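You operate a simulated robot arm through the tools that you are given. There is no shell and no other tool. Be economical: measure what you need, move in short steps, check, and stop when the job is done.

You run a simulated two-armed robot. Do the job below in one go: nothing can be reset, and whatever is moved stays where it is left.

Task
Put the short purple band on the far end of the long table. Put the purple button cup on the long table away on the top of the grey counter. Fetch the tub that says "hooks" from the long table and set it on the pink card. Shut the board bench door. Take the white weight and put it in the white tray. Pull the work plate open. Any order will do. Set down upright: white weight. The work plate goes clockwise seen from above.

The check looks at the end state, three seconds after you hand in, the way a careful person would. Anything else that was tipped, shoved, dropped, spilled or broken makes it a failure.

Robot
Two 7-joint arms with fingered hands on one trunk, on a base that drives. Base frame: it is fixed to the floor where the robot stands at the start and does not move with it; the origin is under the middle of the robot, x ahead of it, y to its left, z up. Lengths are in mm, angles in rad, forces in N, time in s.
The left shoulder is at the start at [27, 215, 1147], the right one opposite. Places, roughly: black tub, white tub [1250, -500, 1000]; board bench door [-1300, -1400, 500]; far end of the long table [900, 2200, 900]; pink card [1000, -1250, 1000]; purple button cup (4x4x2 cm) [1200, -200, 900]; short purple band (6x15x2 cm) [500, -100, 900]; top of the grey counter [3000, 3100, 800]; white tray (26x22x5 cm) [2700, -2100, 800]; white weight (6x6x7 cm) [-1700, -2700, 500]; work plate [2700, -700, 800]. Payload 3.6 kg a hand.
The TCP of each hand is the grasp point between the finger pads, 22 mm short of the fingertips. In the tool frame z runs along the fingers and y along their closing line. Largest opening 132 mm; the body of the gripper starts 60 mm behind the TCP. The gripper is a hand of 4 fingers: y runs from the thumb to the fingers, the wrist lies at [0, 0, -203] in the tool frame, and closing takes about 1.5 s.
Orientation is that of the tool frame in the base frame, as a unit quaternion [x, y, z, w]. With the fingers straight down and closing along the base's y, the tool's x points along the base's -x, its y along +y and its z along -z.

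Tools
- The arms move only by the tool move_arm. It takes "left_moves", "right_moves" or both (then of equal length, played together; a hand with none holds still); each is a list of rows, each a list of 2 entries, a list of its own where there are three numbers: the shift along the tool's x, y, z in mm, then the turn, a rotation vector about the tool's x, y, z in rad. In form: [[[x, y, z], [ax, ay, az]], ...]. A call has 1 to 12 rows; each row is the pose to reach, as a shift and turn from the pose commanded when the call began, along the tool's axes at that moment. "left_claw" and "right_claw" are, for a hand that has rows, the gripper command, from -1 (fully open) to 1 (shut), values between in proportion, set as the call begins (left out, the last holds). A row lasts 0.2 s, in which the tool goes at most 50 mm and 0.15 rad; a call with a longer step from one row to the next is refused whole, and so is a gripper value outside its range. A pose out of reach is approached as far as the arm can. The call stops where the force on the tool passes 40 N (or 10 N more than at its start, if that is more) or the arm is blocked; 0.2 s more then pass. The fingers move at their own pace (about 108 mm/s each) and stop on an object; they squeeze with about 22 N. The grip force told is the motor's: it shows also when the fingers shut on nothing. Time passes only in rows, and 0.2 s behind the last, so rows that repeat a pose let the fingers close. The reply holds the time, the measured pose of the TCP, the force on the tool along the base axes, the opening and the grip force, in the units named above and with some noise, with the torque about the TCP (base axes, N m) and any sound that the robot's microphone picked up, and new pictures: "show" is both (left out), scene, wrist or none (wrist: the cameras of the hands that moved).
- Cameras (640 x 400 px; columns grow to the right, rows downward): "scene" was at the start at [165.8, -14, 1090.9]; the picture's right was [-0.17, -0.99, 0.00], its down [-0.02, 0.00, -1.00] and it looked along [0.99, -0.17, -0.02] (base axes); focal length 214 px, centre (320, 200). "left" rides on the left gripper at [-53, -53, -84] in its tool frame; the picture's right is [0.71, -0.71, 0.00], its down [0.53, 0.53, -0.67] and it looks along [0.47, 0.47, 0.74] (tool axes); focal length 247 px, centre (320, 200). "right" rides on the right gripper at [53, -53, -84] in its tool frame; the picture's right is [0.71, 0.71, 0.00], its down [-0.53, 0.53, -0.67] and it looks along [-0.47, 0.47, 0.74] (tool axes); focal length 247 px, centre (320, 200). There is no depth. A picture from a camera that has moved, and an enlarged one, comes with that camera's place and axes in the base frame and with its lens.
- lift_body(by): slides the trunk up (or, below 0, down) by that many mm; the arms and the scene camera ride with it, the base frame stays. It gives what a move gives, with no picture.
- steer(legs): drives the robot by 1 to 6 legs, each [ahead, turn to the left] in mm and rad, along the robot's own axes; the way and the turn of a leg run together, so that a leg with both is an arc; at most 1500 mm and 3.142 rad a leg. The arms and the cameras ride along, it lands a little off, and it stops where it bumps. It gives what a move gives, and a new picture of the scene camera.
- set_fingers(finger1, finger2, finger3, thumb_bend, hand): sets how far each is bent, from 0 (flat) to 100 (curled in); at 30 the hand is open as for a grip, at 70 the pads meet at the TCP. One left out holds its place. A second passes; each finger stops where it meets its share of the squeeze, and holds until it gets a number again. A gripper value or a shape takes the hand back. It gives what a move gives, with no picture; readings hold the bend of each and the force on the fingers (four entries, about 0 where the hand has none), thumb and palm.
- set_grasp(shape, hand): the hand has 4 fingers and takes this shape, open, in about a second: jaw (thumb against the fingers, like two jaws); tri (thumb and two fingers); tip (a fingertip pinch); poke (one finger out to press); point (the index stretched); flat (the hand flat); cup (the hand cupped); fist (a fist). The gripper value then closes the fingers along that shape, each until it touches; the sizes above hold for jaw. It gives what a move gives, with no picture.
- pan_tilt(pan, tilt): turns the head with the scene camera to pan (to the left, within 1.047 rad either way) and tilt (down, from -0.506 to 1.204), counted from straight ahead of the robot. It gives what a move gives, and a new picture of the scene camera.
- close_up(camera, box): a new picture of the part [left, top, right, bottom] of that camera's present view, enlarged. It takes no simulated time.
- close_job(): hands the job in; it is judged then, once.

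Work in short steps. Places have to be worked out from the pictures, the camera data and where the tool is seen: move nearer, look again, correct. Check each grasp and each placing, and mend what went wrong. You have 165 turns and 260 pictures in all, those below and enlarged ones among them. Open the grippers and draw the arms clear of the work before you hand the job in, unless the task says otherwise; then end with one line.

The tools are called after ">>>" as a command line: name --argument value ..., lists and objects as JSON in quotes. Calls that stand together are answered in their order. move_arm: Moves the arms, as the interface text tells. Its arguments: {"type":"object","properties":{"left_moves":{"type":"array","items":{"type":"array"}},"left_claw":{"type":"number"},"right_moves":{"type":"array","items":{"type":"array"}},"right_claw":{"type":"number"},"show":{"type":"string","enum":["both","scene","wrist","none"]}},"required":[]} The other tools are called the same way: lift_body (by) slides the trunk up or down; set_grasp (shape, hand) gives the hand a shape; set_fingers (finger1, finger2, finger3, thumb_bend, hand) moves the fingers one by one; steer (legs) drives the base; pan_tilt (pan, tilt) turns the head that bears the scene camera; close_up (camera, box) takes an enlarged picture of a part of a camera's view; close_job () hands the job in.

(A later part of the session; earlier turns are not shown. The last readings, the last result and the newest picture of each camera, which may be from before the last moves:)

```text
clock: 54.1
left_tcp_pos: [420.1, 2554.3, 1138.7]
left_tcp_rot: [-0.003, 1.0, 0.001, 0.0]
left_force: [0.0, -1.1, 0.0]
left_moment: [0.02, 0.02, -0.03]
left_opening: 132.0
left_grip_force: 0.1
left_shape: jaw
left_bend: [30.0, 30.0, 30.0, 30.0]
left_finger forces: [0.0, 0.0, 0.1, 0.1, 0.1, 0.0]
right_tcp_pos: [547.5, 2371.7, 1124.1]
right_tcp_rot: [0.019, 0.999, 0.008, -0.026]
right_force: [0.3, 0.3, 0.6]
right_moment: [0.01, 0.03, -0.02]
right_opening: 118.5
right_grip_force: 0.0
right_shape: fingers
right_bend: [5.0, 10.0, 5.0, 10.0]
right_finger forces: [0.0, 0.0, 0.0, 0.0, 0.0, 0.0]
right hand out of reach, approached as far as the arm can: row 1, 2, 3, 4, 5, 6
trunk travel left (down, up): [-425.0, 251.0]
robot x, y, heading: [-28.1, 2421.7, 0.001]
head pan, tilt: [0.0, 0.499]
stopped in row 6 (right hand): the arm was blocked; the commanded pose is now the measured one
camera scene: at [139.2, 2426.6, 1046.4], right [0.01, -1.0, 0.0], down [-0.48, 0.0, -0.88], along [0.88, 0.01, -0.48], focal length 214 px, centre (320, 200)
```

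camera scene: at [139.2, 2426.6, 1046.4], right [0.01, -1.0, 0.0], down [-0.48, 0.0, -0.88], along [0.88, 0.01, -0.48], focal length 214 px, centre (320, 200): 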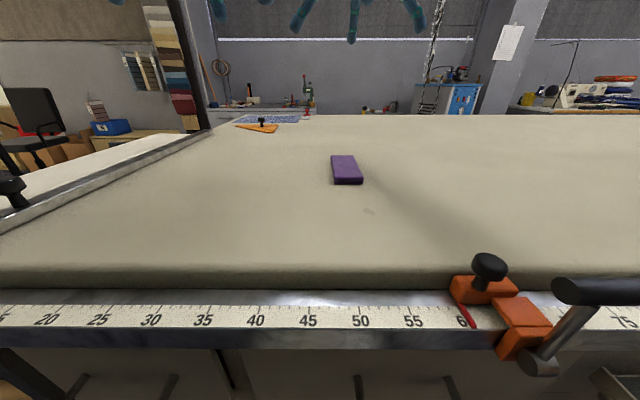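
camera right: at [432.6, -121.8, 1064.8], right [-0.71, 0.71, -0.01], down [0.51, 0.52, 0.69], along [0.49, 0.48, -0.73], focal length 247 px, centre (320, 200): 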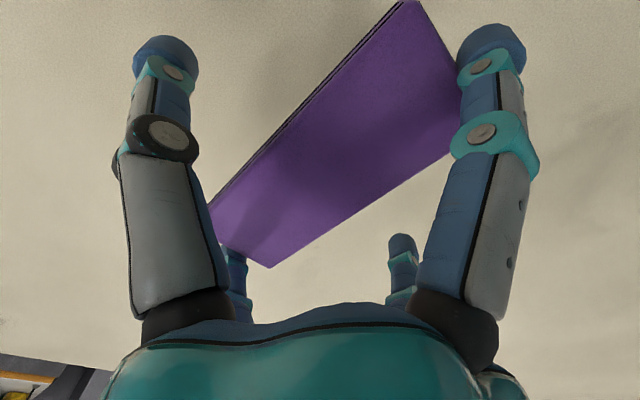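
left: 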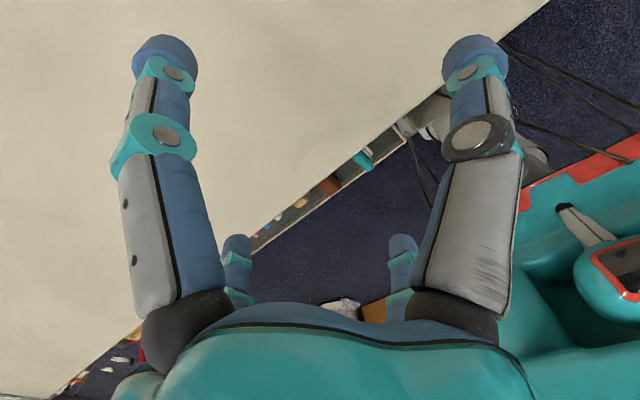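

Band placed well at (580,2380). I reset and tuck the right arm, then back off and head round the far end in smaller turns.

>>> set_grasp --hand "right" --shape "jaw"

>>> move_arm --right_moves '[[[30, -35, 0], [0, 0, 0]], [[60, -70, 0], [0, 0, 0]], [[90, -105, 0], [0, 0, 0]], [[110, -140, 0], [0, 0, 0]], [[120, -170, 0], [0, 0, 0]]]' --show "none"

>>> steer --legs '[[-250, 0], [0, 0.785], [0, 0.785]]'

```text
clock: 55.0
left_tcp_pos: [417.8, 2555.2, 1137.9]
left_tcp_rot: [-0.004, 1.0, 0.001, 0.0]
left_force: [-1.1, 0.1, -0.3]
left_moment: [0.01, 0.03, 0.04]
left_opening: 131.5
left_grip_force: 0.0
left_shape: jaw
left_bend: [30.0, 30.0, 30.0, 30.0]
left_finger forces: [0.0, 0.0, 0.0, 0.0, 0.1, 0.0]
right_tcp_pos: [547.6, 2374.0, 1124.8]
right_tcp_rot: [0.017, 0.999, 0.007, -0.026]
right_force: [-0.2, -0.6, -0.4]
right_moment: [-0.01, 0.02, -0.02]
right_opening: 131.9
right_grip_force: 0.0
right_shape: jaw
right_bend: [30.0, 30.0, 30.0, 30.0]
right_finger forces: [0.0, 0.1, 0.0, 0.0, 0.0, 0.1]
trunk travel left (down, up): [-425.0, 251.0]
robot x, y, heading: [-30.2, 2425.3, 0.006]
head pan, tilt: [0.0, 0.499]
```

```text
clock: 56.2
left_tcp_pos: [418.4, 2552.1, 1139.0]
left_tcp_rot: [-0.003, 1.0, 0.002, 0.0]
left_force: [0.5, -1.1, 0.3]
left_moment: [0.04, 0.01, 0.03]
left_opening: 132.2
left_grip_force: 0.1
left_shape: jaw
left_bend: [30.0, 30.0, 30.0, 30.0]
left_finger forces: [0.0, 0.0, 0.0, 0.0, 0.0, 0.1]
right_tcp_pos: [573.3, 2230.9, 1162.8]
right_tcp_rot: [0.016, 1.0, 0.008, -0.026]
right_force: [0.6, -0.7, 0.1]
right_moment: [0.04, -0.01, 0.01]
right_opening: 131.9
right_grip_force: 0.1
right_shape: jaw
right_bend: [30.0, 30.0, 30.0, 30.0]
right_finger forces: [0.0, 0.1, 0.0, 0.0, 0.1, 0.1]
right hand out of reach, approached as far as the arm can: row 1, 2, 3, 4, 5
trunk travel left (down, up): [-425.0, 251.0]
robot x, y, heading: [-24.2, 2430.6, 0.006]
head pan, tilt: [0.0, 0.499]
```

```text
clock: 59.3
left_tcp_pos: [64.9, 2733.8, 1139.1]
left_tcp_rot: [-0.232, 0.973, 0.001, 0.0]
left_force: [-0.3, -0.5, 0.3]
left_moment: [-0.02, 0.0, -0.01]
left_opening: 131.9
left_grip_force: 0.0
left_shape: jaw
left_bend: [30.0, 30.0, 30.0, 30.0]
left_finger forces: [0.1, 0.0, 0.0, 0.1, 0.1, 0.0]
right_tcp_pos: [343.5, 2515.1, 1167.2]
right_tcp_rot: [-0.214, 0.977, 0.001, -0.023]
right_force: [-0.5, 0.1, -0.1]
right_moment: [-0.01, 0.01, 0.01]
right_opening: 132.0
right_grip_force: 0.1
right_shape: jaw
right_bend: [30.0, 30.0, 30.0, 30.0]
right_finger forces: [0.0, 0.0, 0.0, 0.0, 0.0, 0.1]
trunk travel left (down, up): [-425.0, 251.0]
robot x, y, heading: [-265.8, 2400.3, 0.468]
head pan, tilt: [0.0, 0.499]
stopped in leg 2: the robot was blocked; the commanded pose is now the measured one
camera scene: at [-119.9, 2478.0, 1046.6], right [0.45, -0.89, 0.0], down [-0.43, -0.22, -0.88], along [0.78, 0.4, -0.48], focal length 214 px, centre (320, 200)
```

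scene: 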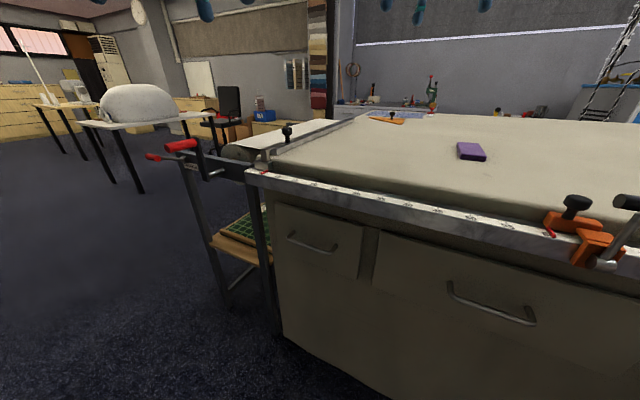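

The turn stopped at 0.47 though nothing near is visible. I try a small further turn while backing slightly.

>>> steer --legs '[[-100, 0.2]]'

```text
clock: 60.5
left_tcp_pos: [-62.4, 2736.0, 1140.9]
left_tcp_rot: [-0.3, 0.954, 0.0, 0.003]
left_force: [0.8, 0.8, 0.0]
left_moment: [-0.02, -0.04, 0.01]
left_opening: 132.1
left_grip_force: 0.1
left_shape: jaw
left_bend: [30.0, 30.0, 30.0, 30.0]
left_finger forces: [0.0, 0.0, 0.0, 0.0, 0.0, 0.0]
right_tcp_pos: [245.6, 2554.5, 1168.7]
right_tcp_rot: [-0.277, 0.961, -0.001, -0.022]
right_force: [-0.9, 0.4, 0.6]
right_moment: [-0.01, -0.07, 0.02]
right_opening: 131.8
right_grip_force: 0.0
right_shape: jaw
right_bend: [30.0, 30.0, 30.0, 30.0]
right_finger forces: [0.1, 0.1, 0.0, 0.1, 0.0, 0.0]
trunk travel left (down, up): [-425.0, 251.0]
robot x, y, heading: [-338.8, 2354.1, 0.595]
head pan, tilt: [0.0, 0.499]
stopped in leg 1: the robot was blocked; the commanded pose is now the measured one
camera scene: at [-201.6, 2451.4, 1047.1], right [0.56, -0.83, 0.0], down [-0.39, -0.27, -0.88], along [0.73, 0.49, -0.48], focal length 214 px, centre (320, 200)
```

scene: 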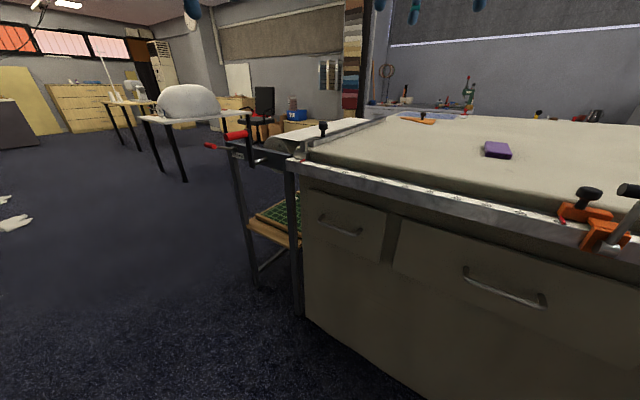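

Blocked again; I look down around the base to see what's near.

>>> pan_tilt --pan -1.047 --tilt 1.0

>>> pan_tilt --pan 1.047 --tilt 1.0

```text
clock: 61.8
left_tcp_pos: [-58.3, 2734.0, 1141.3]
left_tcp_rot: [-0.3, 0.954, 0.0, 0.001]
left_force: [-0.2, 0.0, 0.0]
left_moment: [0.01, -0.02, 0.02]
left_opening: 132.0
left_grip_force: 0.0
left_shape: jaw
left_bend: [30.0, 30.0, 30.0, 30.0]
left_finger forces: [0.0, 0.0, 0.0, 0.0, 0.0, 0.0]
right_tcp_pos: [251.7, 2551.6, 1165.2]
right_tcp_rot: [-0.276, 0.961, 0.001, -0.024]
right_force: [0.0, 0.2, -0.2]
right_moment: [0.0, -0.02, -0.03]
right_opening: 132.0
right_grip_force: 0.0
right_shape: jaw
right_bend: [30.0, 30.0, 30.0, 30.0]
right_finger forces: [0.0, 0.0, 0.1, 0.0, 0.0, 0.0]
trunk travel left (down, up): [-425.0, 251.0]
robot x, y, heading: [-337.3, 2356.2, 0.592]
head pan, tilt: [-1.047, 1.0]
camera scene: at [-209.8, 2369.2, 1005.4], right [-0.43, -0.9, 0.0], down [-0.76, 0.37, -0.54], along [0.49, -0.24, -0.84], focal length 214 px, centre (320, 200)
```

scene: 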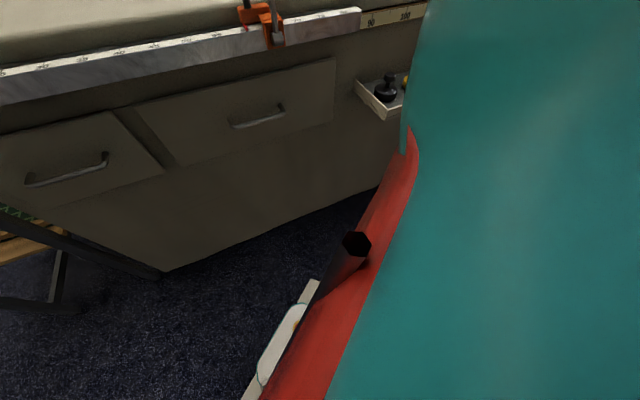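

```text
clock: 63.8
left_tcp_pos: [-56.8, 2734.1, 1139.1]
left_tcp_rot: [-0.299, 0.954, 0.002, 0.0]
left_force: [0.0, -0.9, 0.6]
left_moment: [-0.05, 0.0, 0.0]
left_opening: 132.1
left_grip_force: 0.0
left_shape: jaw
left_bend: [30.0, 30.0, 30.0, 30.0]
left_finger forces: [0.0, 0.0, 0.0, 0.0, 0.0, 0.0]
right_tcp_pos: [250.9, 2552.5, 1165.8]
right_tcp_rot: [-0.275, 0.961, 0.0, -0.024]
right_force: [-0.3, -0.2, -0.2]
right_moment: [0.01, -0.01, 0.0]
right_opening: 131.9
right_grip_force: 0.1
right_shape: jaw
right_bend: [30.0, 30.0, 30.0, 30.0]
right_finger forces: [0.0, 0.0, 0.0, 0.1, 0.1, 0.0]
trunk travel left (down, up): [-425.0, 251.0]
robot x, y, heading: [-336.7, 2355.5, 0.598]
head pan, tilt: [1.047, 1.0]
camera scene: at [-277.5, 2469.1, 1005.4], right [1.0, 0.07, 0.0], down [0.06, -0.84, -0.54], along [-0.04, 0.54, -0.84], focal length 214 px, centre (320, 200)
```

scene: 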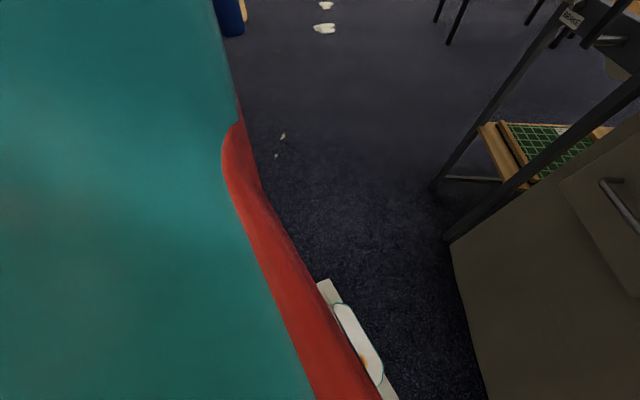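

The front and sides are free, so the snag must be at the rear. I arc forward-left in small steps.

>>> steer --legs '[[150, 0.35], [150, 0.4]]'

```text
clock: 65.2
left_tcp_pos: [-99.7, 2865.8, 1151.0]
left_tcp_rot: [-0.438, 0.899, 0.007, 0.011]
left_force: [0.4, -0.3, 0.0]
left_moment: [-0.04, 0.06, -0.02]
left_opening: 132.1
left_grip_force: 0.1
left_shape: jaw
left_bend: [30.0, 30.0, 30.0, 30.0]
left_finger forces: [0.1, 0.0, 0.0, 0.0, 0.0, 0.1]
right_tcp_pos: [254.3, 2787.6, 1179.0]
right_tcp_rot: [-0.415, 0.91, 0.001, -0.017]
right_force: [1.0, 0.1, -0.2]
right_moment: [-0.01, 0.05, 0.01]
right_opening: 131.6
right_grip_force: 0.0
right_shape: jaw
right_bend: [30.0, 30.0, 30.0, 30.0]
right_finger forces: [0.0, 0.1, 0.1, 0.0, 0.1, 0.1]
trunk travel left (down, up): [-425.0, 251.0]
robot x, y, heading: [-231.7, 2433.7, 0.929]
head pan, tilt: [1.047, 1.0]
stopped in leg 1: the robot was blocked; the commanded pose is now the measured one
camera scene: at [-217.9, 2553.7, 1006.2], right [0.92, 0.4, 0.0], down [0.33, -0.77, -0.54], along [-0.21, 0.5, -0.84], focal length 214 px, centre (320, 200)
```

scene: 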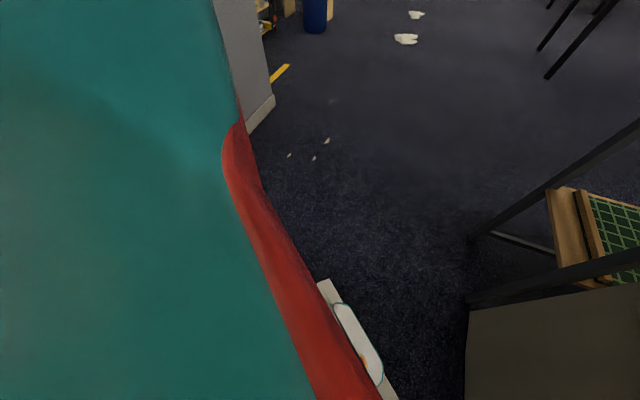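

Progress: heading 0.93. Continue arcing left.

>>> steer --legs '[[60, 0.35], [60, 0.3]]'

```text
clock: 67.6
left_tcp_pos: [-360.9, 2977.6, 1144.9]
left_tcp_rot: [-0.706, 0.709, 0.005, 0.004]
left_force: [-0.1, 0.1, -0.3]
left_moment: [-0.02, -0.02, 0.01]
left_opening: 132.0
left_grip_force: 0.0
left_shape: jaw
left_bend: [30.0, 30.0, 30.0, 30.0]
left_finger forces: [0.1, 0.1, 0.0, 0.1, 0.0, 0.0]
right_tcp_pos: [-33.8, 3130.5, 1175.2]
right_tcp_rot: [-0.686, 0.727, -0.009, -0.015]
right_force: [-1.2, -0.9, -1.0]
right_moment: [-0.03, -0.02, 0.0]
right_opening: 131.9
right_grip_force: 0.1
right_shape: jaw
right_bend: [30.0, 30.0, 30.0, 30.0]
right_finger forces: [0.0, 0.0, 0.1, 0.1, 0.1, 0.1]
trunk travel left (down, up): [-425.0, 251.0]
robot x, y, heading: [-171.5, 2545.6, 1.579]
head pan, tilt: [1.047, 1.0]
camera scene: at [-235.7, 2657.0, 1005.2], right [0.5, 0.87, 0.0], down [0.73, -0.42, -0.54], along [-0.47, 0.27, -0.84], focal length 214 px, centre (320, 200)
```

scene: 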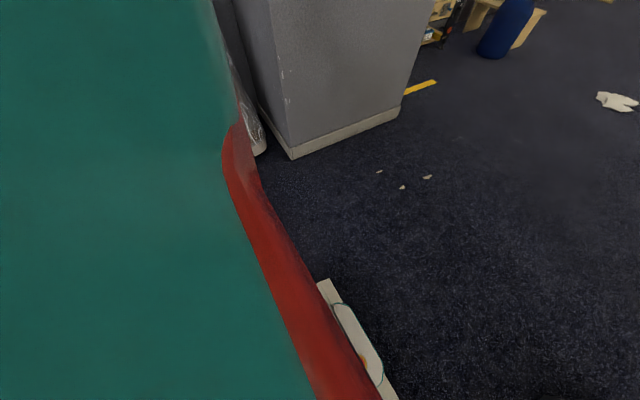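

Now heading +y. Driving forward past the table end and looking ahead/right.

>>> steer --legs '[[1300, 0.0]]'

>>> pan_tilt --pan -0.9 --tilt 0.4

```text
clock: 74.1
left_tcp_pos: [-354.1, 4271.8, 1145.8]
left_tcp_rot: [-0.702, 0.713, 0.006, 0.004]
left_force: [-0.2, -0.3, -0.3]
left_moment: [0.01, -0.02, 0.0]
left_opening: 132.2
left_grip_force: 0.0
left_shape: jaw
left_bend: [30.0, 30.0, 30.0, 30.0]
left_finger forces: [0.1, 0.0, 0.0, 0.1, 0.1, 0.1]
right_tcp_pos: [-25.7, 4421.1, 1177.1]
right_tcp_rot: [-0.683, 0.731, -0.007, -0.017]
right_force: [0.0, -0.1, 0.0]
right_moment: [0.0, -0.02, 0.04]
right_opening: 132.0
right_grip_force: 0.0
right_shape: jaw
right_bend: [30.0, 30.0, 30.0, 30.0]
right_finger forces: [0.0, 0.0, 0.0, 0.1, 0.0, 0.0]
trunk travel left (down, up): [-425.0, 251.0]
robot x, y, heading: [-169.5, 3841.0, 1.564]
head pan, tilt: [1.047, 1.0]
camera scene: at [-232.2, 3950.8, 1005.3], right [0.5, 0.86, 0.0], down [0.73, -0.43, -0.54], along [-0.47, 0.27, -0.84], focal length 214 px, centre (320, 200)
```

scene: 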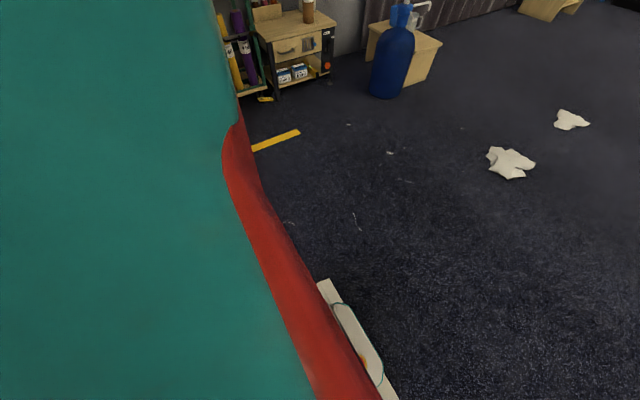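

```text
clock: 76.0
left_tcp_pos: [-353.8, 4272.0, 1146.2]
left_tcp_rot: [-0.701, 0.713, 0.008, 0.005]
left_force: [-1.0, 0.4, 0.8]
left_moment: [-0.01, 0.02, 0.0]
left_opening: 131.9
left_grip_force: 0.1
left_shape: jaw
left_bend: [30.0, 30.0, 30.0, 30.0]
left_finger forces: [0.0, 0.0, 0.1, 0.0, 0.0, 0.0]
right_tcp_pos: [-24.4, 4421.5, 1176.9]
right_tcp_rot: [-0.682, 0.731, -0.007, -0.017]
right_force: [-0.6, 0.5, 0.1]
right_moment: [-0.01, 0.02, 0.02]
right_opening: 132.0
right_grip_force: 0.0
right_shape: jaw
right_bend: [30.0, 30.0, 30.0, 30.0]
right_finger forces: [0.0, 0.1, 0.1, 0.0, 0.0, 0.1]
trunk travel left (down, up): [-425.0, 251.0]
robot x, y, heading: [-166.5, 3836.6, 1.563]
head pan, tilt: [-0.901, 0.4]
camera scene: at [-99.2, 3972.5, 1055.6], right [0.62, -0.79, 0.0], down [-0.31, -0.24, -0.92], along [0.72, 0.57, -0.39], focal length 214 px, centre (320, 200)
```

scene: 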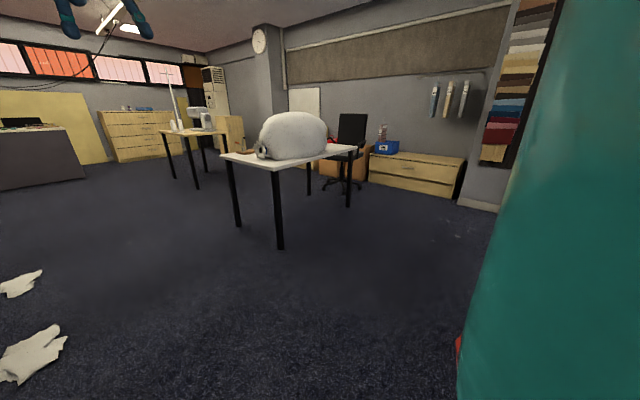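

Free floor ahead. Turning right to heading 0 and driving across.

>>> steer --legs '[[0, -0.78], [0, -0.785]]'

>>> pan_tilt --pan -0.6 --tilt 0.35

```text
clock: 78.9
left_tcp_pos: [18.9, 4267.2, 1148.4]
left_tcp_rot: [-0.364, 0.931, 0.006, 0.006]
left_force: [1.0, -0.4, -0.4]
left_moment: [0.04, 0.03, 0.0]
left_opening: 132.0
left_grip_force: 0.0
left_shape: jaw
left_bend: [30.0, 30.0, 30.0, 30.0]
left_finger forces: [0.0, 0.0, 0.1, 0.0, 0.0, 0.0]
right_tcp_pos: [353.1, 4130.8, 1176.7]
right_tcp_rot: [-0.34, 0.94, 0.001, -0.019]
right_force: [0.5, -0.8, 0.3]
right_moment: [0.05, 0.04, 0.01]
right_opening: 132.0
right_grip_force: 0.1
right_shape: jaw
right_bend: [30.0, 30.0, 30.0, 30.0]
right_finger forces: [0.0, 0.1, 0.0, 0.0, 0.0, 0.0]
trunk travel left (down, up): [-425.0, 251.0]
robot x, y, heading: [-195.0, 3864.8, 0.764]
head pan, tilt: [-0.901, 0.4]
stopped in leg 2: the robot was blocked; the commanded pose is now the measured one
camera scene: at [-49.9, 3904.3, 1055.3], right [-0.14, -0.99, 0.0], down [-0.39, 0.06, -0.92], along [0.91, -0.13, -0.39], focal length 214 px, centre (320, 200)
```

scene: 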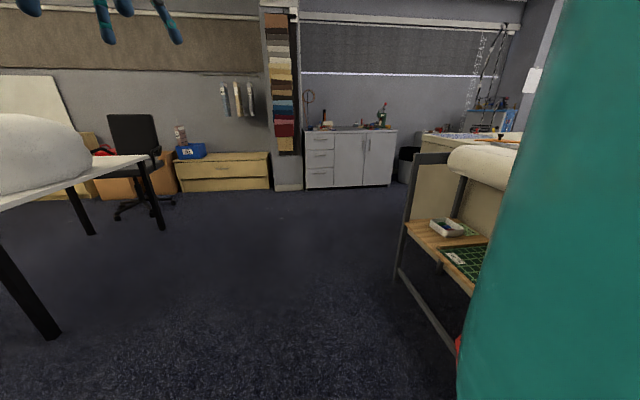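

```text
clock: 79.7
left_tcp_pos: [16.5, 4269.3, 1148.7]
left_tcp_rot: [-0.366, 0.931, 0.005, 0.007]
left_force: [0.5, -0.8, 0.0]
left_moment: [-0.01, -0.01, 0.02]
left_opening: 131.9
left_grip_force: 0.1
left_shape: jaw
left_bend: [30.0, 30.0, 30.0, 30.0]
left_finger forces: [0.0, 0.0, 0.0, 0.0, 0.0, 0.0]
right_tcp_pos: [351.0, 4133.8, 1178.2]
right_tcp_rot: [-0.341, 0.94, 0.0, -0.017]
right_force: [0.7, 0.4, 0.0]
right_moment: [-0.02, 0.01, 0.02]
right_opening: 131.9
right_grip_force: 0.0
right_shape: jaw
right_bend: [30.0, 30.0, 30.0, 30.0]
right_finger forces: [0.0, 0.0, 0.0, 0.0, 0.0, 0.0]
trunk travel left (down, up): [-425.0, 251.0]
robot x, y, heading: [-201.5, 3866.2, 0.756]
head pan, tilt: [-0.6, 0.351]
camera scene: at [-51.9, 3933.9, 1060.1], right [0.16, -0.99, 0.0], down [-0.34, -0.05, -0.94], along [0.93, 0.15, -0.34], focal length 214 px, centre (320, 200)
```

scene: 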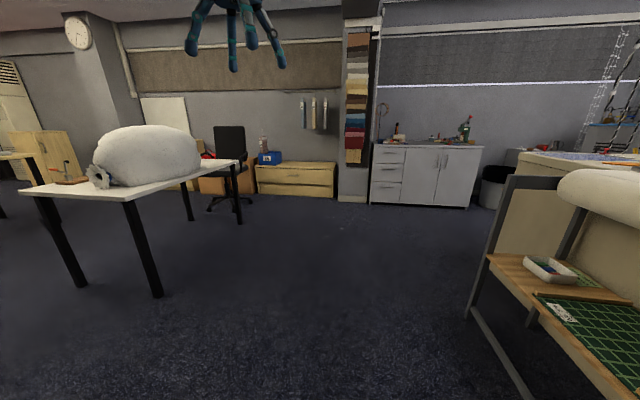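

Nothing is visibly near, yet the turn cut out. Trying a gentle forward arc instead.

>>> steer --legs '[[150, -0.4], [150, -0.36]]'

```text
clock: 81.2
left_tcp_pos: [239.4, 4243.4, 1151.7]
left_tcp_rot: [-0.198, 0.98, 0.003, 0.01]
left_force: [0.9, 1.5, -0.7]
left_moment: [-0.05, 0.08, -0.02]
left_opening: 132.0
left_grip_force: 0.1
left_shape: jaw
left_bend: [30.0, 30.0, 30.0, 30.0]
left_finger forces: [0.0, 0.0, 0.0, 0.0, 0.0, 0.1]
right_tcp_pos: [509.5, 4001.8, 1185.5]
right_tcp_rot: [-0.173, 0.985, 0.002, -0.013]
right_force: [0.5, -0.3, -0.4]
right_moment: [-0.04, 0.01, 0.02]
right_opening: 132.2
right_grip_force: 0.0
right_shape: jaw
right_bend: [30.0, 30.0, 30.0, 30.0]
right_finger forces: [0.0, 0.1, 0.0, 0.0, 0.0, 0.0]
trunk travel left (down, up): [-425.0, 251.0]
robot x, y, heading: [-95.8, 3951.4, 0.369]
head pan, tilt: [-0.6, 0.351]
stopped in leg 1: the robot was blocked; the commanded pose is now the measured one
camera scene: at [61.4, 3959.0, 1060.1], right [-0.23, -0.97, 0.0], down [-0.34, 0.08, -0.94], along [0.91, -0.21, -0.34], focal length 214 px, centre (320, 200)
```

scene: 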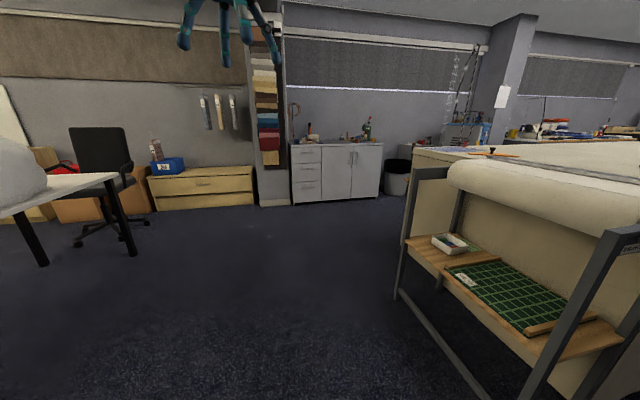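

Legs nearly finish before the "blocked" flag. Continuing to straighten and drive across toward the aisle beyond the table.

>>> steer --legs '[[200, -0.4]]'

>>> steer --legs '[[1300, -0.1]]'

>>> pan_tilt --pan -0.8 --tilt 0.3

```text
clock: 82.7
left_tcp_pos: [468.3, 4141.8, 1160.6]
left_tcp_rot: [-0.021, 1.0, 0.001, 0.021]
left_force: [0.6, -0.3, -0.5]
left_moment: [-0.03, 0.03, 0.01]
left_opening: 131.9
left_grip_force: 0.1
left_shape: jaw
left_bend: [30.0, 30.0, 30.0, 30.0]
left_finger forces: [0.1, 0.1, 0.1, 0.1, 0.0, 0.1]
right_tcp_pos: [650.6, 3824.5, 1200.7]
right_tcp_rot: [0.002, 1.0, 0.0, -0.001]
right_force: [-0.3, -0.3, -0.5]
right_moment: [0.02, 0.02, 0.01]
right_opening: 132.3
right_grip_force: 0.2
right_shape: jaw
right_bend: [30.0, 30.0, 30.0, 30.0]
right_finger forces: [0.0, 0.1, 0.0, 0.1, 0.1, 0.1]
trunk travel left (down, up): [-425.0, 251.0]
robot x, y, heading: [65.0, 3997.7, -0.015]
head pan, tilt: [-0.6, 0.351]
stopped in leg 1: the robot was blocked; the commanded pose is now the measured one
camera scene: at [216.0, 3941.9, 1060.5], right [-0.58, -0.82, 0.0], down [-0.28, 0.2, -0.94], along [0.77, -0.54, -0.34], focal length 214 px, centre (320, 200)
```

scene: 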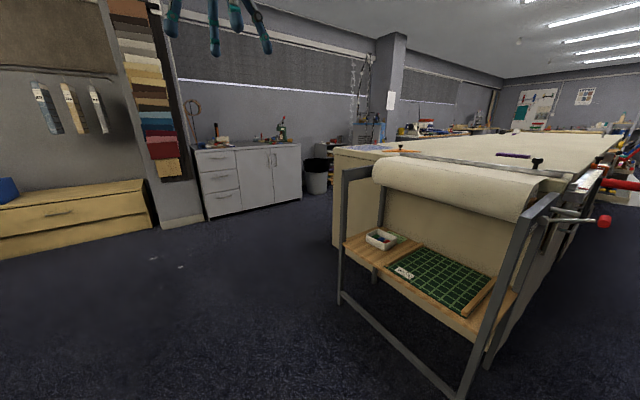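

```text
clock: 86.5
left_tcp_pos: [1149.6, 4092.0, 1162.8]
left_tcp_rot: [0.007, 1.0, 0.0, 0.025]
left_force: [0.4, -0.4, -0.6]
left_moment: [-0.01, 0.12, 0.03]
left_opening: 132.0
left_grip_force: 0.0
left_shape: jaw
left_bend: [30.0, 30.0, 30.0, 30.0]
left_finger forces: [0.0, 0.1, 0.0, 0.0, 0.1, 0.1]
right_tcp_pos: [1320.6, 3762.9, 1210.1]
right_tcp_rot: [0.03, 1.0, -0.003, 0.001]
right_force: [0.5, -0.3, -1.4]
right_moment: [0.06, 0.11, 0.02]
right_opening: 132.0
right_grip_force: 0.1
right_shape: jaw
right_bend: [30.0, 30.0, 30.0, 30.0]
right_finger forces: [0.0, 0.1, 0.0, 0.0, 0.0, 0.0]
trunk travel left (down, up): [-425.0, 251.0]
robot x, y, heading: [744.8, 3967.0, -0.081]
head pan, tilt: [-0.6, 0.351]
stopped in leg 1: the robot was blocked; the commanded pose is now the measured one
camera scene: at [896.8, 3902.7, 1059.3], right [-0.63, -0.78, 0.0], down [-0.27, 0.22, -0.94], along [0.73, -0.59, -0.35], focal length 214 px, centre (320, 200)
```

scene: 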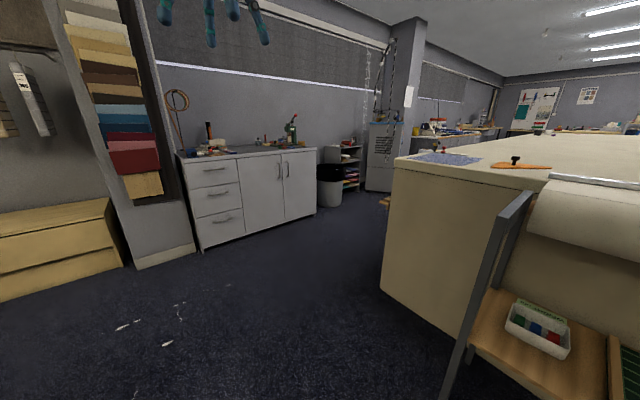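

```text
clock: 87.2
left_tcp_pos: [1145.4, 4090.6, 1164.6]
left_tcp_rot: [0.007, 1.0, 0.0, 0.028]
left_force: [0.2, 0.5, 0.5]
left_moment: [0.0, -0.03, 0.05]
left_opening: 132.2
left_grip_force: 0.0
left_shape: jaw
left_bend: [30.0, 30.0, 30.0, 30.0]
left_finger forces: [0.1, 0.0, 0.0, 0.0, 0.0, 0.0]
right_tcp_pos: [1317.1, 3764.1, 1213.1]
right_tcp_rot: [0.03, 1.0, -0.002, 0.005]
right_force: [-0.4, -0.6, -0.1]
right_moment: [-0.03, -0.04, 0.01]
right_opening: 132.1
right_grip_force: 0.1
right_shape: jaw
right_bend: [30.0, 30.0, 30.0, 30.0]
right_finger forces: [0.0, 0.0, 0.0, 0.0, 0.0, 0.0]
trunk travel left (down, up): [-425.0, 251.0]
robot x, y, heading: [741.3, 3967.5, -0.08]
head pan, tilt: [-0.799, 0.3]
camera scene: at [879.8, 3889.5, 1064.7], right [-0.77, -0.64, 0.0], down [-0.19, 0.23, -0.95], along [0.61, -0.74, -0.3], focal length 214 px, centre (320, 200)
```

scene: 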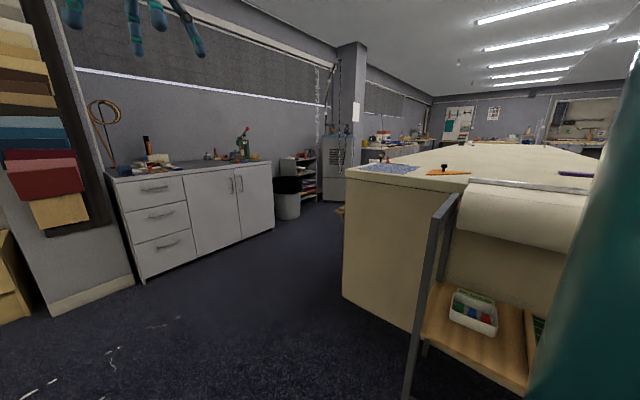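

The base isn't tilted (camera height same), but the right arm has drifted to full stretch, which may be what trips the drive. I bring both hands back to an easy posture.

>>> move_arm --right_moves '[[[22, -20, 25], [0, 0, 0]], [[44, -40, 45], [0, 0, 0]], [[66, -60, 68], [0, 0, 0]], [[88, -80, 90], [0, 0, 0]], [[120, -100, 110], [0, 0, 0]], [[150, -110, 120], [0, 0, 0]]]' --left_moves '[[[5, 0, 5], [0, 0, 0]], [[10, 0, 10], [0, 0, 0]], [[15, 0, 15], [0, 0, 0]], [[20, 20, 20], [0, 0, 0]], [[20, 30, 25], [0, 0, 0]], [[20, 40, 25], [0, 0, 0]]]' --show "none"

>>> steer --legs '[[700, 0]]'

```text
clock: 88.6
left_tcp_pos: [1125.3, 4133.1, 1139.3]
left_tcp_rot: [0.008, 1.0, -0.001, 0.029]
left_force: [-0.4, -1.1, -0.1]
left_moment: [-0.01, 0.0, 0.01]
left_opening: 131.8
left_grip_force: 0.1
left_shape: jaw
left_bend: [30.0, 30.0, 30.0, 30.0]
left_finger forces: [0.0, 0.1, 0.1, 0.0, 0.1, 0.0]
right_tcp_pos: [1159.6, 3659.4, 1094.8]
right_tcp_rot: [0.029, 1.0, -0.002, 0.006]
right_force: [0.6, 0.7, 0.6]
right_moment: [0.01, -0.01, 0.02]
right_opening: 131.7
right_grip_force: 0.0
right_shape: jaw
right_bend: [30.0, 30.0, 30.0, 30.0]
right_finger forces: [0.0, 0.0, 0.1, 0.0, 0.0, 0.1]
trunk travel left (down, up): [-425.0, 251.0]
robot x, y, heading: [740.5, 3967.2, -0.079]
head pan, tilt: [-0.799, 0.3]
```

```text
clock: 92.5
left_tcp_pos: [1833.6, 4070.1, 1137.6]
left_tcp_rot: [0.011, 1.0, 0.0, 0.028]
left_force: [-1.1, -0.5, 0.0]
left_moment: [0.02, 0.02, 0.0]
left_opening: 132.2
left_grip_force: 0.0
left_shape: jaw
left_bend: [30.0, 30.0, 30.0, 30.0]
left_finger forces: [0.1, 0.1, 0.0, 0.0, 0.0, 0.0]
right_tcp_pos: [1867.2, 3596.8, 1093.2]
right_tcp_rot: [0.033, 0.999, -0.003, 0.006]
right_force: [0.2, 0.0, 0.0]
right_moment: [0.01, 0.01, 0.04]
right_opening: 132.0
right_grip_force: 0.0
right_shape: jaw
right_bend: [30.0, 30.0, 30.0, 30.0]
right_finger forces: [0.0, 0.1, 0.1, 0.0, 0.0, 0.1]
trunk travel left (down, up): [-425.0, 251.0]
robot x, y, heading: [1451.4, 3910.4, -0.086]
head pan, tilt: [-0.799, 0.3]
camera scene: at [1585.8, 3829.3, 1064.8], right [-0.77, -0.63, 0.0], down [-0.19, 0.23, -0.95], along [0.6, -0.74, -0.3], focal length 214 px, centre (320, 200)
```

scene: 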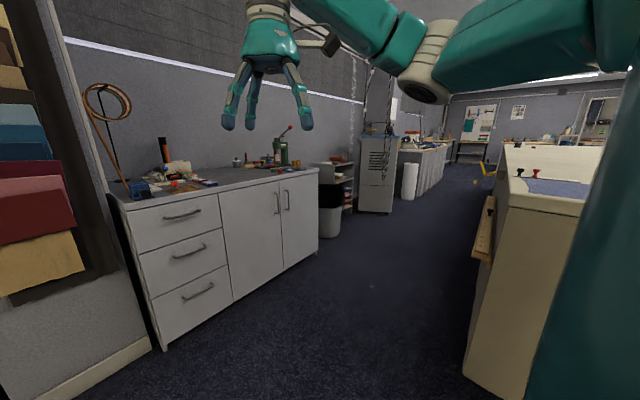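

Good, that was it. Aisle between table (x≤1490) and benches (x≥2500) is clear. Moving to x≈2000 and turning down the aisle.

>>> steer --legs '[[540, 0], [0, -0.75], [0, -0.735]]'

>>> pan_tilt --pan 0.0 --tilt 0.3

```text
clock: 98.6
left_tcp_pos: [2328.0, 3601.5, 1138.8]
left_tcp_rot: [0.513, 0.858, -0.013, 0.026]
left_force: [0.2, 0.0, -0.1]
left_moment: [0.06, -0.02, 0.02]
left_opening: 132.0
left_grip_force: 0.0
left_shape: jaw
left_bend: [30.0, 30.0, 30.0, 30.0]
left_finger forces: [0.0, 0.1, 0.0, 0.1, 0.1, 0.0]
right_tcp_pos: [1933.7, 3340.6, 1093.9]
right_tcp_rot: [0.53, 0.848, -0.003, 0.004]
right_force: [-0.4, -0.2, 0.0]
right_moment: [0.01, -0.03, -0.01]
right_opening: 132.1
right_grip_force: 0.0
right_shape: jaw
right_bend: [30.0, 30.0, 30.0, 30.0]
right_finger forces: [0.0, 0.0, 0.1, 0.1, 0.0, 0.1]
trunk travel left (down, up): [-425.0, 251.0]
robot x, y, heading: [2040.9, 3875.3, -1.173]
head pan, tilt: [-0.799, 0.3]
stopped in leg 3: the robot was blocked; the commanded pose is now the measured one
camera scene: at [2031.7, 3720.6, 1064.6], right [-0.92, 0.39, 0.0], down [0.12, 0.27, -0.95], along [-0.37, -0.88, -0.3], focal length 214 px, centre (320, 200)
```

scene: 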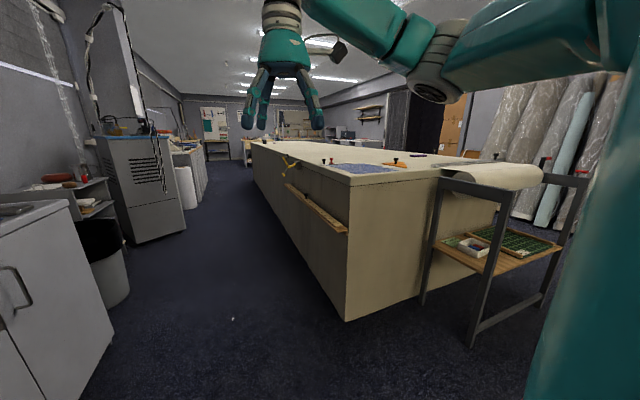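

```text
clock: 99.8
left_tcp_pos: [2331.0, 3602.4, 1140.2]
left_tcp_rot: [0.512, 0.859, -0.014, 0.025]
left_force: [0.3, 0.6, -0.3]
left_moment: [0.02, 0.01, 0.01]
left_opening: 132.0
left_grip_force: 0.1
left_shape: jaw
left_bend: [30.0, 30.0, 30.0, 30.0]
left_finger forces: [0.1, 0.0, 0.1, 0.0, 0.0, 0.0]
right_tcp_pos: [1934.7, 3342.0, 1095.1]
right_tcp_rot: [0.53, 0.848, -0.005, 0.003]
right_force: [-0.3, 0.3, 0.1]
right_moment: [-0.06, -0.01, 0.02]
right_opening: 131.9
right_grip_force: 0.1
right_shape: jaw
right_bend: [30.0, 30.0, 30.0, 30.0]
right_finger forces: [0.0, 0.0, 0.0, 0.1, 0.1, 0.1]
trunk travel left (down, up): [-425.0, 251.0]
robot x, y, heading: [2043.4, 3881.7, -1.172]
head pan, tilt: [0.0, 0.3]
camera scene: at [2105.7, 3721.9, 1064.9], right [-0.92, -0.39, 0.0], down [-0.12, 0.27, -0.95], along [0.37, -0.88, -0.3], focal length 214 px, centre (320, 200)
```

scene: 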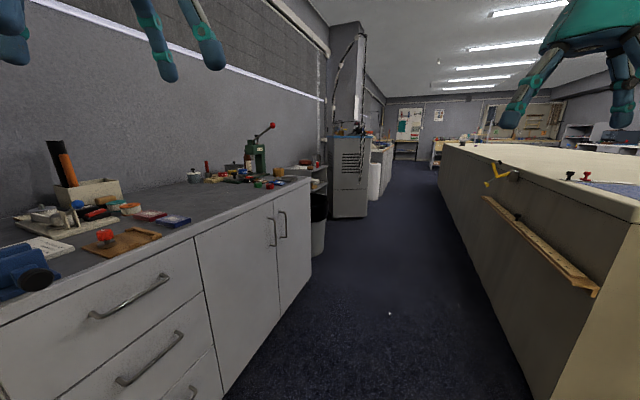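

Aisle is straight and clear. Finish the turn, then drive down it.

>>> steer --legs '[[100, -0.4]]'

>>> steer --legs '[[1400, 0.0]]'

```text
clock: 101.4
left_tcp_pos: [2218.7, 3413.7, 1139.7]
left_tcp_rot: [0.673, 0.739, -0.018, 0.021]
left_force: [0.1, 0.6, -0.4]
left_moment: [0.03, -0.01, -0.05]
left_opening: 132.0
left_grip_force: 0.1
left_shape: jaw
left_bend: [30.0, 30.0, 30.0, 30.0]
left_finger forces: [0.1, 0.0, 0.0, 0.0, 0.0, 0.0]
right_tcp_pos: [1752.7, 3327.5, 1094.0]
right_tcp_rot: [0.689, 0.725, -0.004, 0.001]
right_force: [0.5, -0.3, -0.4]
right_moment: [0.03, -0.04, 0.0]
right_opening: 132.2
right_grip_force: 0.0
right_shape: jaw
right_bend: [30.0, 30.0, 30.0, 30.0]
right_finger forces: [0.0, 0.0, 0.0, 0.0, 0.0, 0.0]
trunk travel left (down, up): [-425.0, 251.0]
robot x, y, heading: [2075.7, 3780.6, -1.57]
head pan, tilt: [0.0, 0.3]
camera scene: at [2074.5, 3611.3, 1064.8], right [-1.0, 0.0, 0.0], down [0.0, 0.3, -0.95], along [0.0, -0.95, -0.3], focal length 214 px, centre (320, 200)
```

scene: 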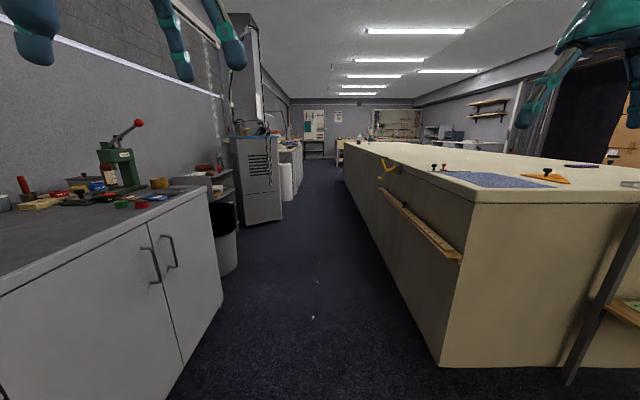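

```text
clock: 108.3
left_tcp_pos: [2229.1, 2016.5, 1139.5]
left_tcp_rot: [0.67, 0.741, -0.018, 0.021]
left_force: [0.3, 0.3, -0.4]
left_moment: [-0.04, 0.01, 0.01]
left_opening: 131.8
left_grip_force: 0.0
left_shape: jaw
left_bend: [30.0, 30.0, 30.0, 30.0]
left_finger forces: [0.0, 0.1, 0.0, 0.1, 0.0, 0.0]
right_tcp_pos: [1764.0, 1927.4, 1095.4]
right_tcp_rot: [0.686, 0.727, -0.004, 0.002]
right_force: [-0.4, 0.6, 0.6]
right_moment: [0.02, -0.01, 0.0]
right_opening: 131.8
right_grip_force: 0.0
right_shape: jaw
right_bend: [30.0, 30.0, 30.0, 30.0]
right_finger forces: [0.0, 0.0, 0.0, 0.1, 0.0, 0.0]
trunk travel left (down, up): [-425.0, 251.0]
robot x, y, heading: [2084.2, 2384.9, -1.559]
head pan, tilt: [0.0, 0.3]
camera scene: at [2084.4, 2212.5, 1064.8], right [-1.0, -0.01, 0.0], down [0.0, 0.3, -0.95], along [0.01, -0.95, -0.3], focal length 214 px, centre (320, 200)
```

scene: 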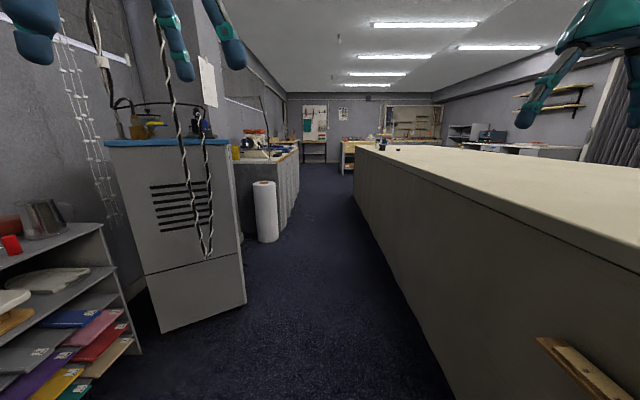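

Machine at x≈2600, table side ≈1520; I stay centred and continue.

>>> steer --legs '[[1400, 0.0], [700, 0]]'

>>> pan_tilt --pan -0.8 --tilt 0.3

```text
clock: 118.8
left_tcp_pos: [2294.4, -86.1, 1140.4]
left_tcp_rot: [0.66, 0.751, -0.018, 0.021]
left_force: [0.9, -0.1, 0.2]
left_moment: [0.01, -0.02, 0.0]
left_opening: 132.3
left_grip_force: 0.0
left_shape: jaw
left_bend: [30.0, 30.0, 30.0, 30.0]
left_finger forces: [0.1, 0.0, 0.0, 0.0, 0.1, 0.0]
right_tcp_pos: [1831.8, -189.4, 1094.7]
right_tcp_rot: [0.677, 0.736, -0.004, 0.002]
right_force: [0.4, 0.2, 0.0]
right_moment: [-0.01, -0.01, -0.02]
right_opening: 132.1
right_grip_force: 0.1
right_shape: jaw
right_bend: [30.0, 30.0, 30.0, 30.0]
right_finger forces: [0.1, 0.0, 0.1, 0.0, 0.0, 0.0]
trunk travel left (down, up): [-425.0, 251.0]
robot x, y, heading: [2137.0, 276.8, -1.533]
head pan, tilt: [0.0, 0.3]
camera scene: at [2143.1, 105.8, 1064.7], right [-1.0, -0.04, 0.0], down [-0.01, 0.3, -0.95], along [0.04, -0.95, -0.3], focal length 214 px, centre (320, 200)
```

scene: 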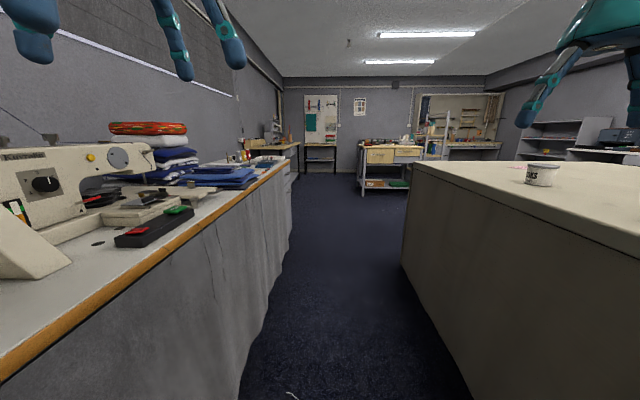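

```text
clock: 119.9
left_tcp_pos: [2295.8, -86.1, 1140.1]
left_tcp_rot: [0.659, 0.751, -0.017, 0.022]
left_force: [-0.4, -0.1, -0.1]
left_moment: [0.0, 0.02, 0.0]
left_opening: 132.0
left_grip_force: 0.1
left_shape: jaw
left_bend: [30.0, 30.0, 30.0, 30.0]
left_finger forces: [0.1, 0.0, 0.0, 0.0, 0.1, 0.0]
right_tcp_pos: [1832.7, -188.0, 1095.5]
right_tcp_rot: [0.676, 0.737, -0.003, 0.002]
right_force: [0.1, -0.4, 0.8]
right_moment: [-0.03, -0.03, -0.01]
right_opening: 131.9
right_grip_force: 0.1
right_shape: jaw
right_bend: [30.0, 30.0, 30.0, 30.0]
right_finger forces: [0.0, 0.1, 0.1, 0.0, 0.0, 0.0]
trunk travel left (down, up): [-425.0, 251.0]
robot x, y, heading: [2140.6, 275.0, -1.533]
head pan, tilt: [-0.799, 0.3]
camera scene: at [2075.2, 132.1, 1064.9], right [-0.72, 0.69, 0.0], down [0.2, 0.22, -0.96], along [-0.66, -0.69, -0.3], focal length 214 px, centre (320, 200)
```

scene: 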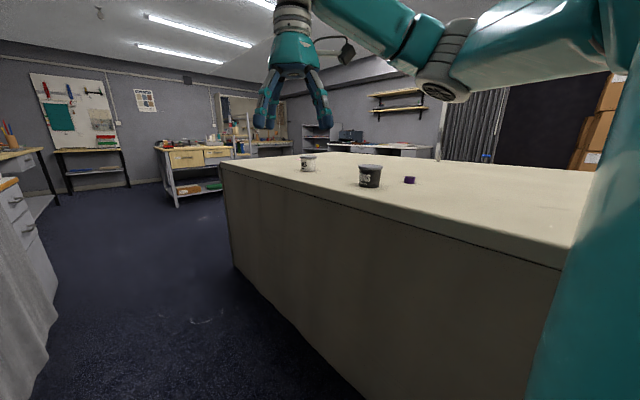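

The tubs and cup are visible near the table's far edge. Zooming to read labels.

>>> close_up --camera "scene" --box '[280, 140, 440, 200]'

```text
4.00 times, centred on (360, 170) of scene
camera zoom: at [2075.2, 132.1, 1064.9], right [-0.72, 0.69, 0.0], down [0.2, 0.22, -0.96], along [-0.66, -0.69, -0.3], focal length 858 px, centre (160, 320)
```

zoom: 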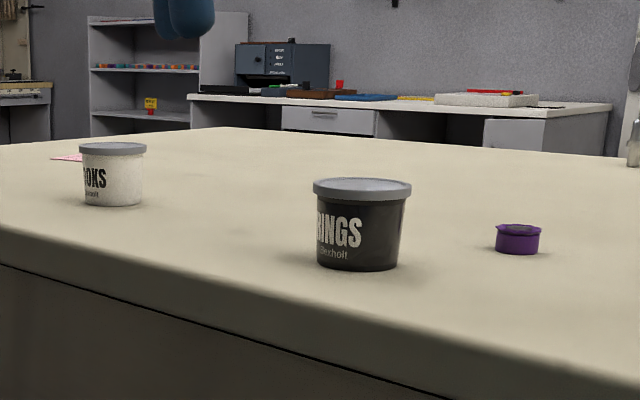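

White tub = HOOKS (~(1356,−710)), black = RINGS, cup ~(1252,−222). I drive diagonally closer to the table and turn to face it.

>>> steer --legs '[[0, -0.48], [630, 0]]'

>>> steer --legs '[[0, -0.6]]'

>>> steer --legs '[[0, -0.53]]'

```text
clock: 124.8
left_tcp_pos: [1845.1, -687.1, 1141.8]
left_tcp_rot: [0.818, 0.575, -0.022, 0.017]
left_force: [0.4, 0.2, -0.9]
left_moment: [0.02, -0.04, -0.03]
left_opening: 132.1
left_grip_force: 0.0
left_shape: jaw
left_bend: [30.0, 30.0, 30.0, 30.0]
left_finger forces: [0.0, 0.0, 0.0, 0.0, 0.1, 0.0]
right_tcp_pos: [1386.9, -566.9, 1095.9]
right_tcp_rot: [0.83, 0.558, -0.004, 0.002]
right_force: [-0.2, -0.6, -1.0]
right_moment: [-0.02, 0.03, 0.04]
right_opening: 131.8
right_grip_force: 0.1
right_shape: jaw
right_bend: [30.0, 30.0, 30.0, 30.0]
right_finger forces: [0.1, 0.0, 0.0, 0.0, 0.0, 0.0]
trunk travel left (down, up): [-425.0, 251.0]
robot x, y, heading: [1870.6, -292.4, -2.004]
head pan, tilt: [-0.799, 0.3]
camera scene: at [1747.6, -392.0, 1064.7], right [-0.33, 0.94, 0.0], down [0.28, 0.1, -0.95], along [-0.9, -0.32, -0.3], focal length 214 px, centre (320, 200)
```

scene: 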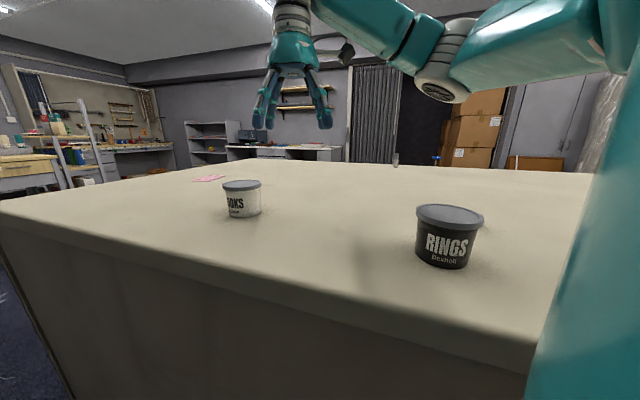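

```text
clock: 126.8
left_tcp_pos: [1630.4, -607.4, 1141.3]
left_tcp_rot: [0.948, 0.316, -0.027, 0.01]
left_force: [-0.1, -0.4, 1.2]
left_moment: [0.01, 0.04, -0.01]
left_opening: 132.1
left_grip_force: 0.1
left_shape: jaw
left_bend: [30.0, 30.0, 30.0, 30.0]
left_finger forces: [0.0, 0.0, 0.0, 0.0, 0.0, 0.1]
right_tcp_pos: [1313.9, -257.4, 1096.3]
right_tcp_rot: [0.955, 0.296, -0.003, -0.001]
right_force: [-0.7, -1.0, 0.1]
right_moment: [0.04, -0.03, 0.02]
right_opening: 131.9
right_grip_force: 0.1
right_shape: jaw
right_bend: [30.0, 30.0, 30.0, 30.0]
right_finger forces: [0.0, 0.0, 0.1, 0.0, 0.0, 0.0]
trunk travel left (down, up): [-425.0, 251.0]
robot x, y, heading: [1882.0, -317.1, -2.582]
head pan, tilt: [-0.799, 0.3]
camera scene: at [1724.6, -333.1, 1064.8], right [0.24, 0.97, 0.0], down [0.29, -0.07, -0.95], along [-0.93, 0.23, -0.3], focal length 214 px, centre (320, 200)
```

scene: 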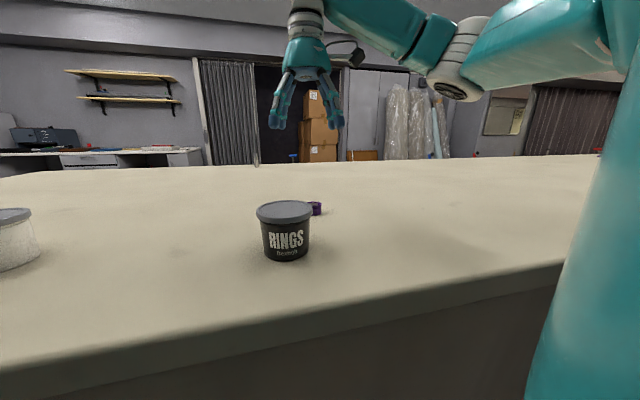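

```text
clock: 128.7
left_tcp_pos: [1514.4, -439.5, 1141.2]
left_tcp_rot: [0.998, 0.054, -0.028, 0.002]
left_force: [-0.1, -0.4, -0.6]
left_moment: [0.03, 0.03, -0.03]
left_opening: 131.9
left_grip_force: 0.0
left_shape: jaw
left_bend: [30.0, 30.0, 30.0, 30.0]
left_finger forces: [0.0, 0.1, 0.1, 0.0, 0.0, 0.1]
right_tcp_pos: [1423.0, 24.7, 1095.3]
right_tcp_rot: [0.999, 0.032, -0.004, -0.002]
right_force: [0.6, 0.2, -0.4]
right_moment: [0.0, -0.01, -0.03]
right_opening: 132.0
right_grip_force: 0.0
right_shape: jaw
right_bend: [30.0, 30.0, 30.0, 30.0]
right_finger forces: [0.1, 0.0, 0.0, 0.1, 0.0, 0.0]
trunk travel left (down, up): [-425.0, 251.0]
robot x, y, heading: [1881.3, -342.1, -3.113]
head pan, tilt: [-0.799, 0.3]
camera scene: at [1735.4, -277.0, 1064.7], right [0.7, 0.72, 0.0], down [0.21, -0.21, -0.95], along [-0.68, 0.67, -0.3], focal length 214 px, centre (320, 200)
```

scene: 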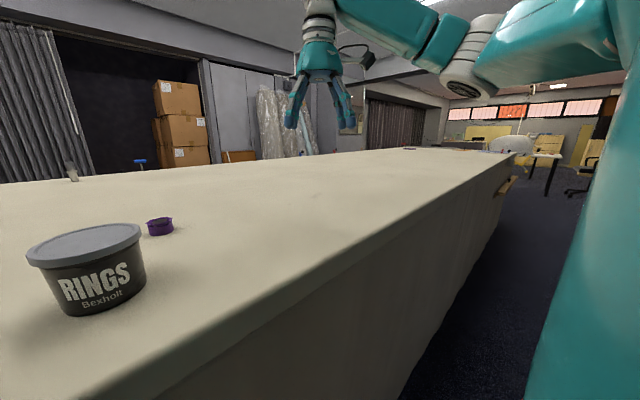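

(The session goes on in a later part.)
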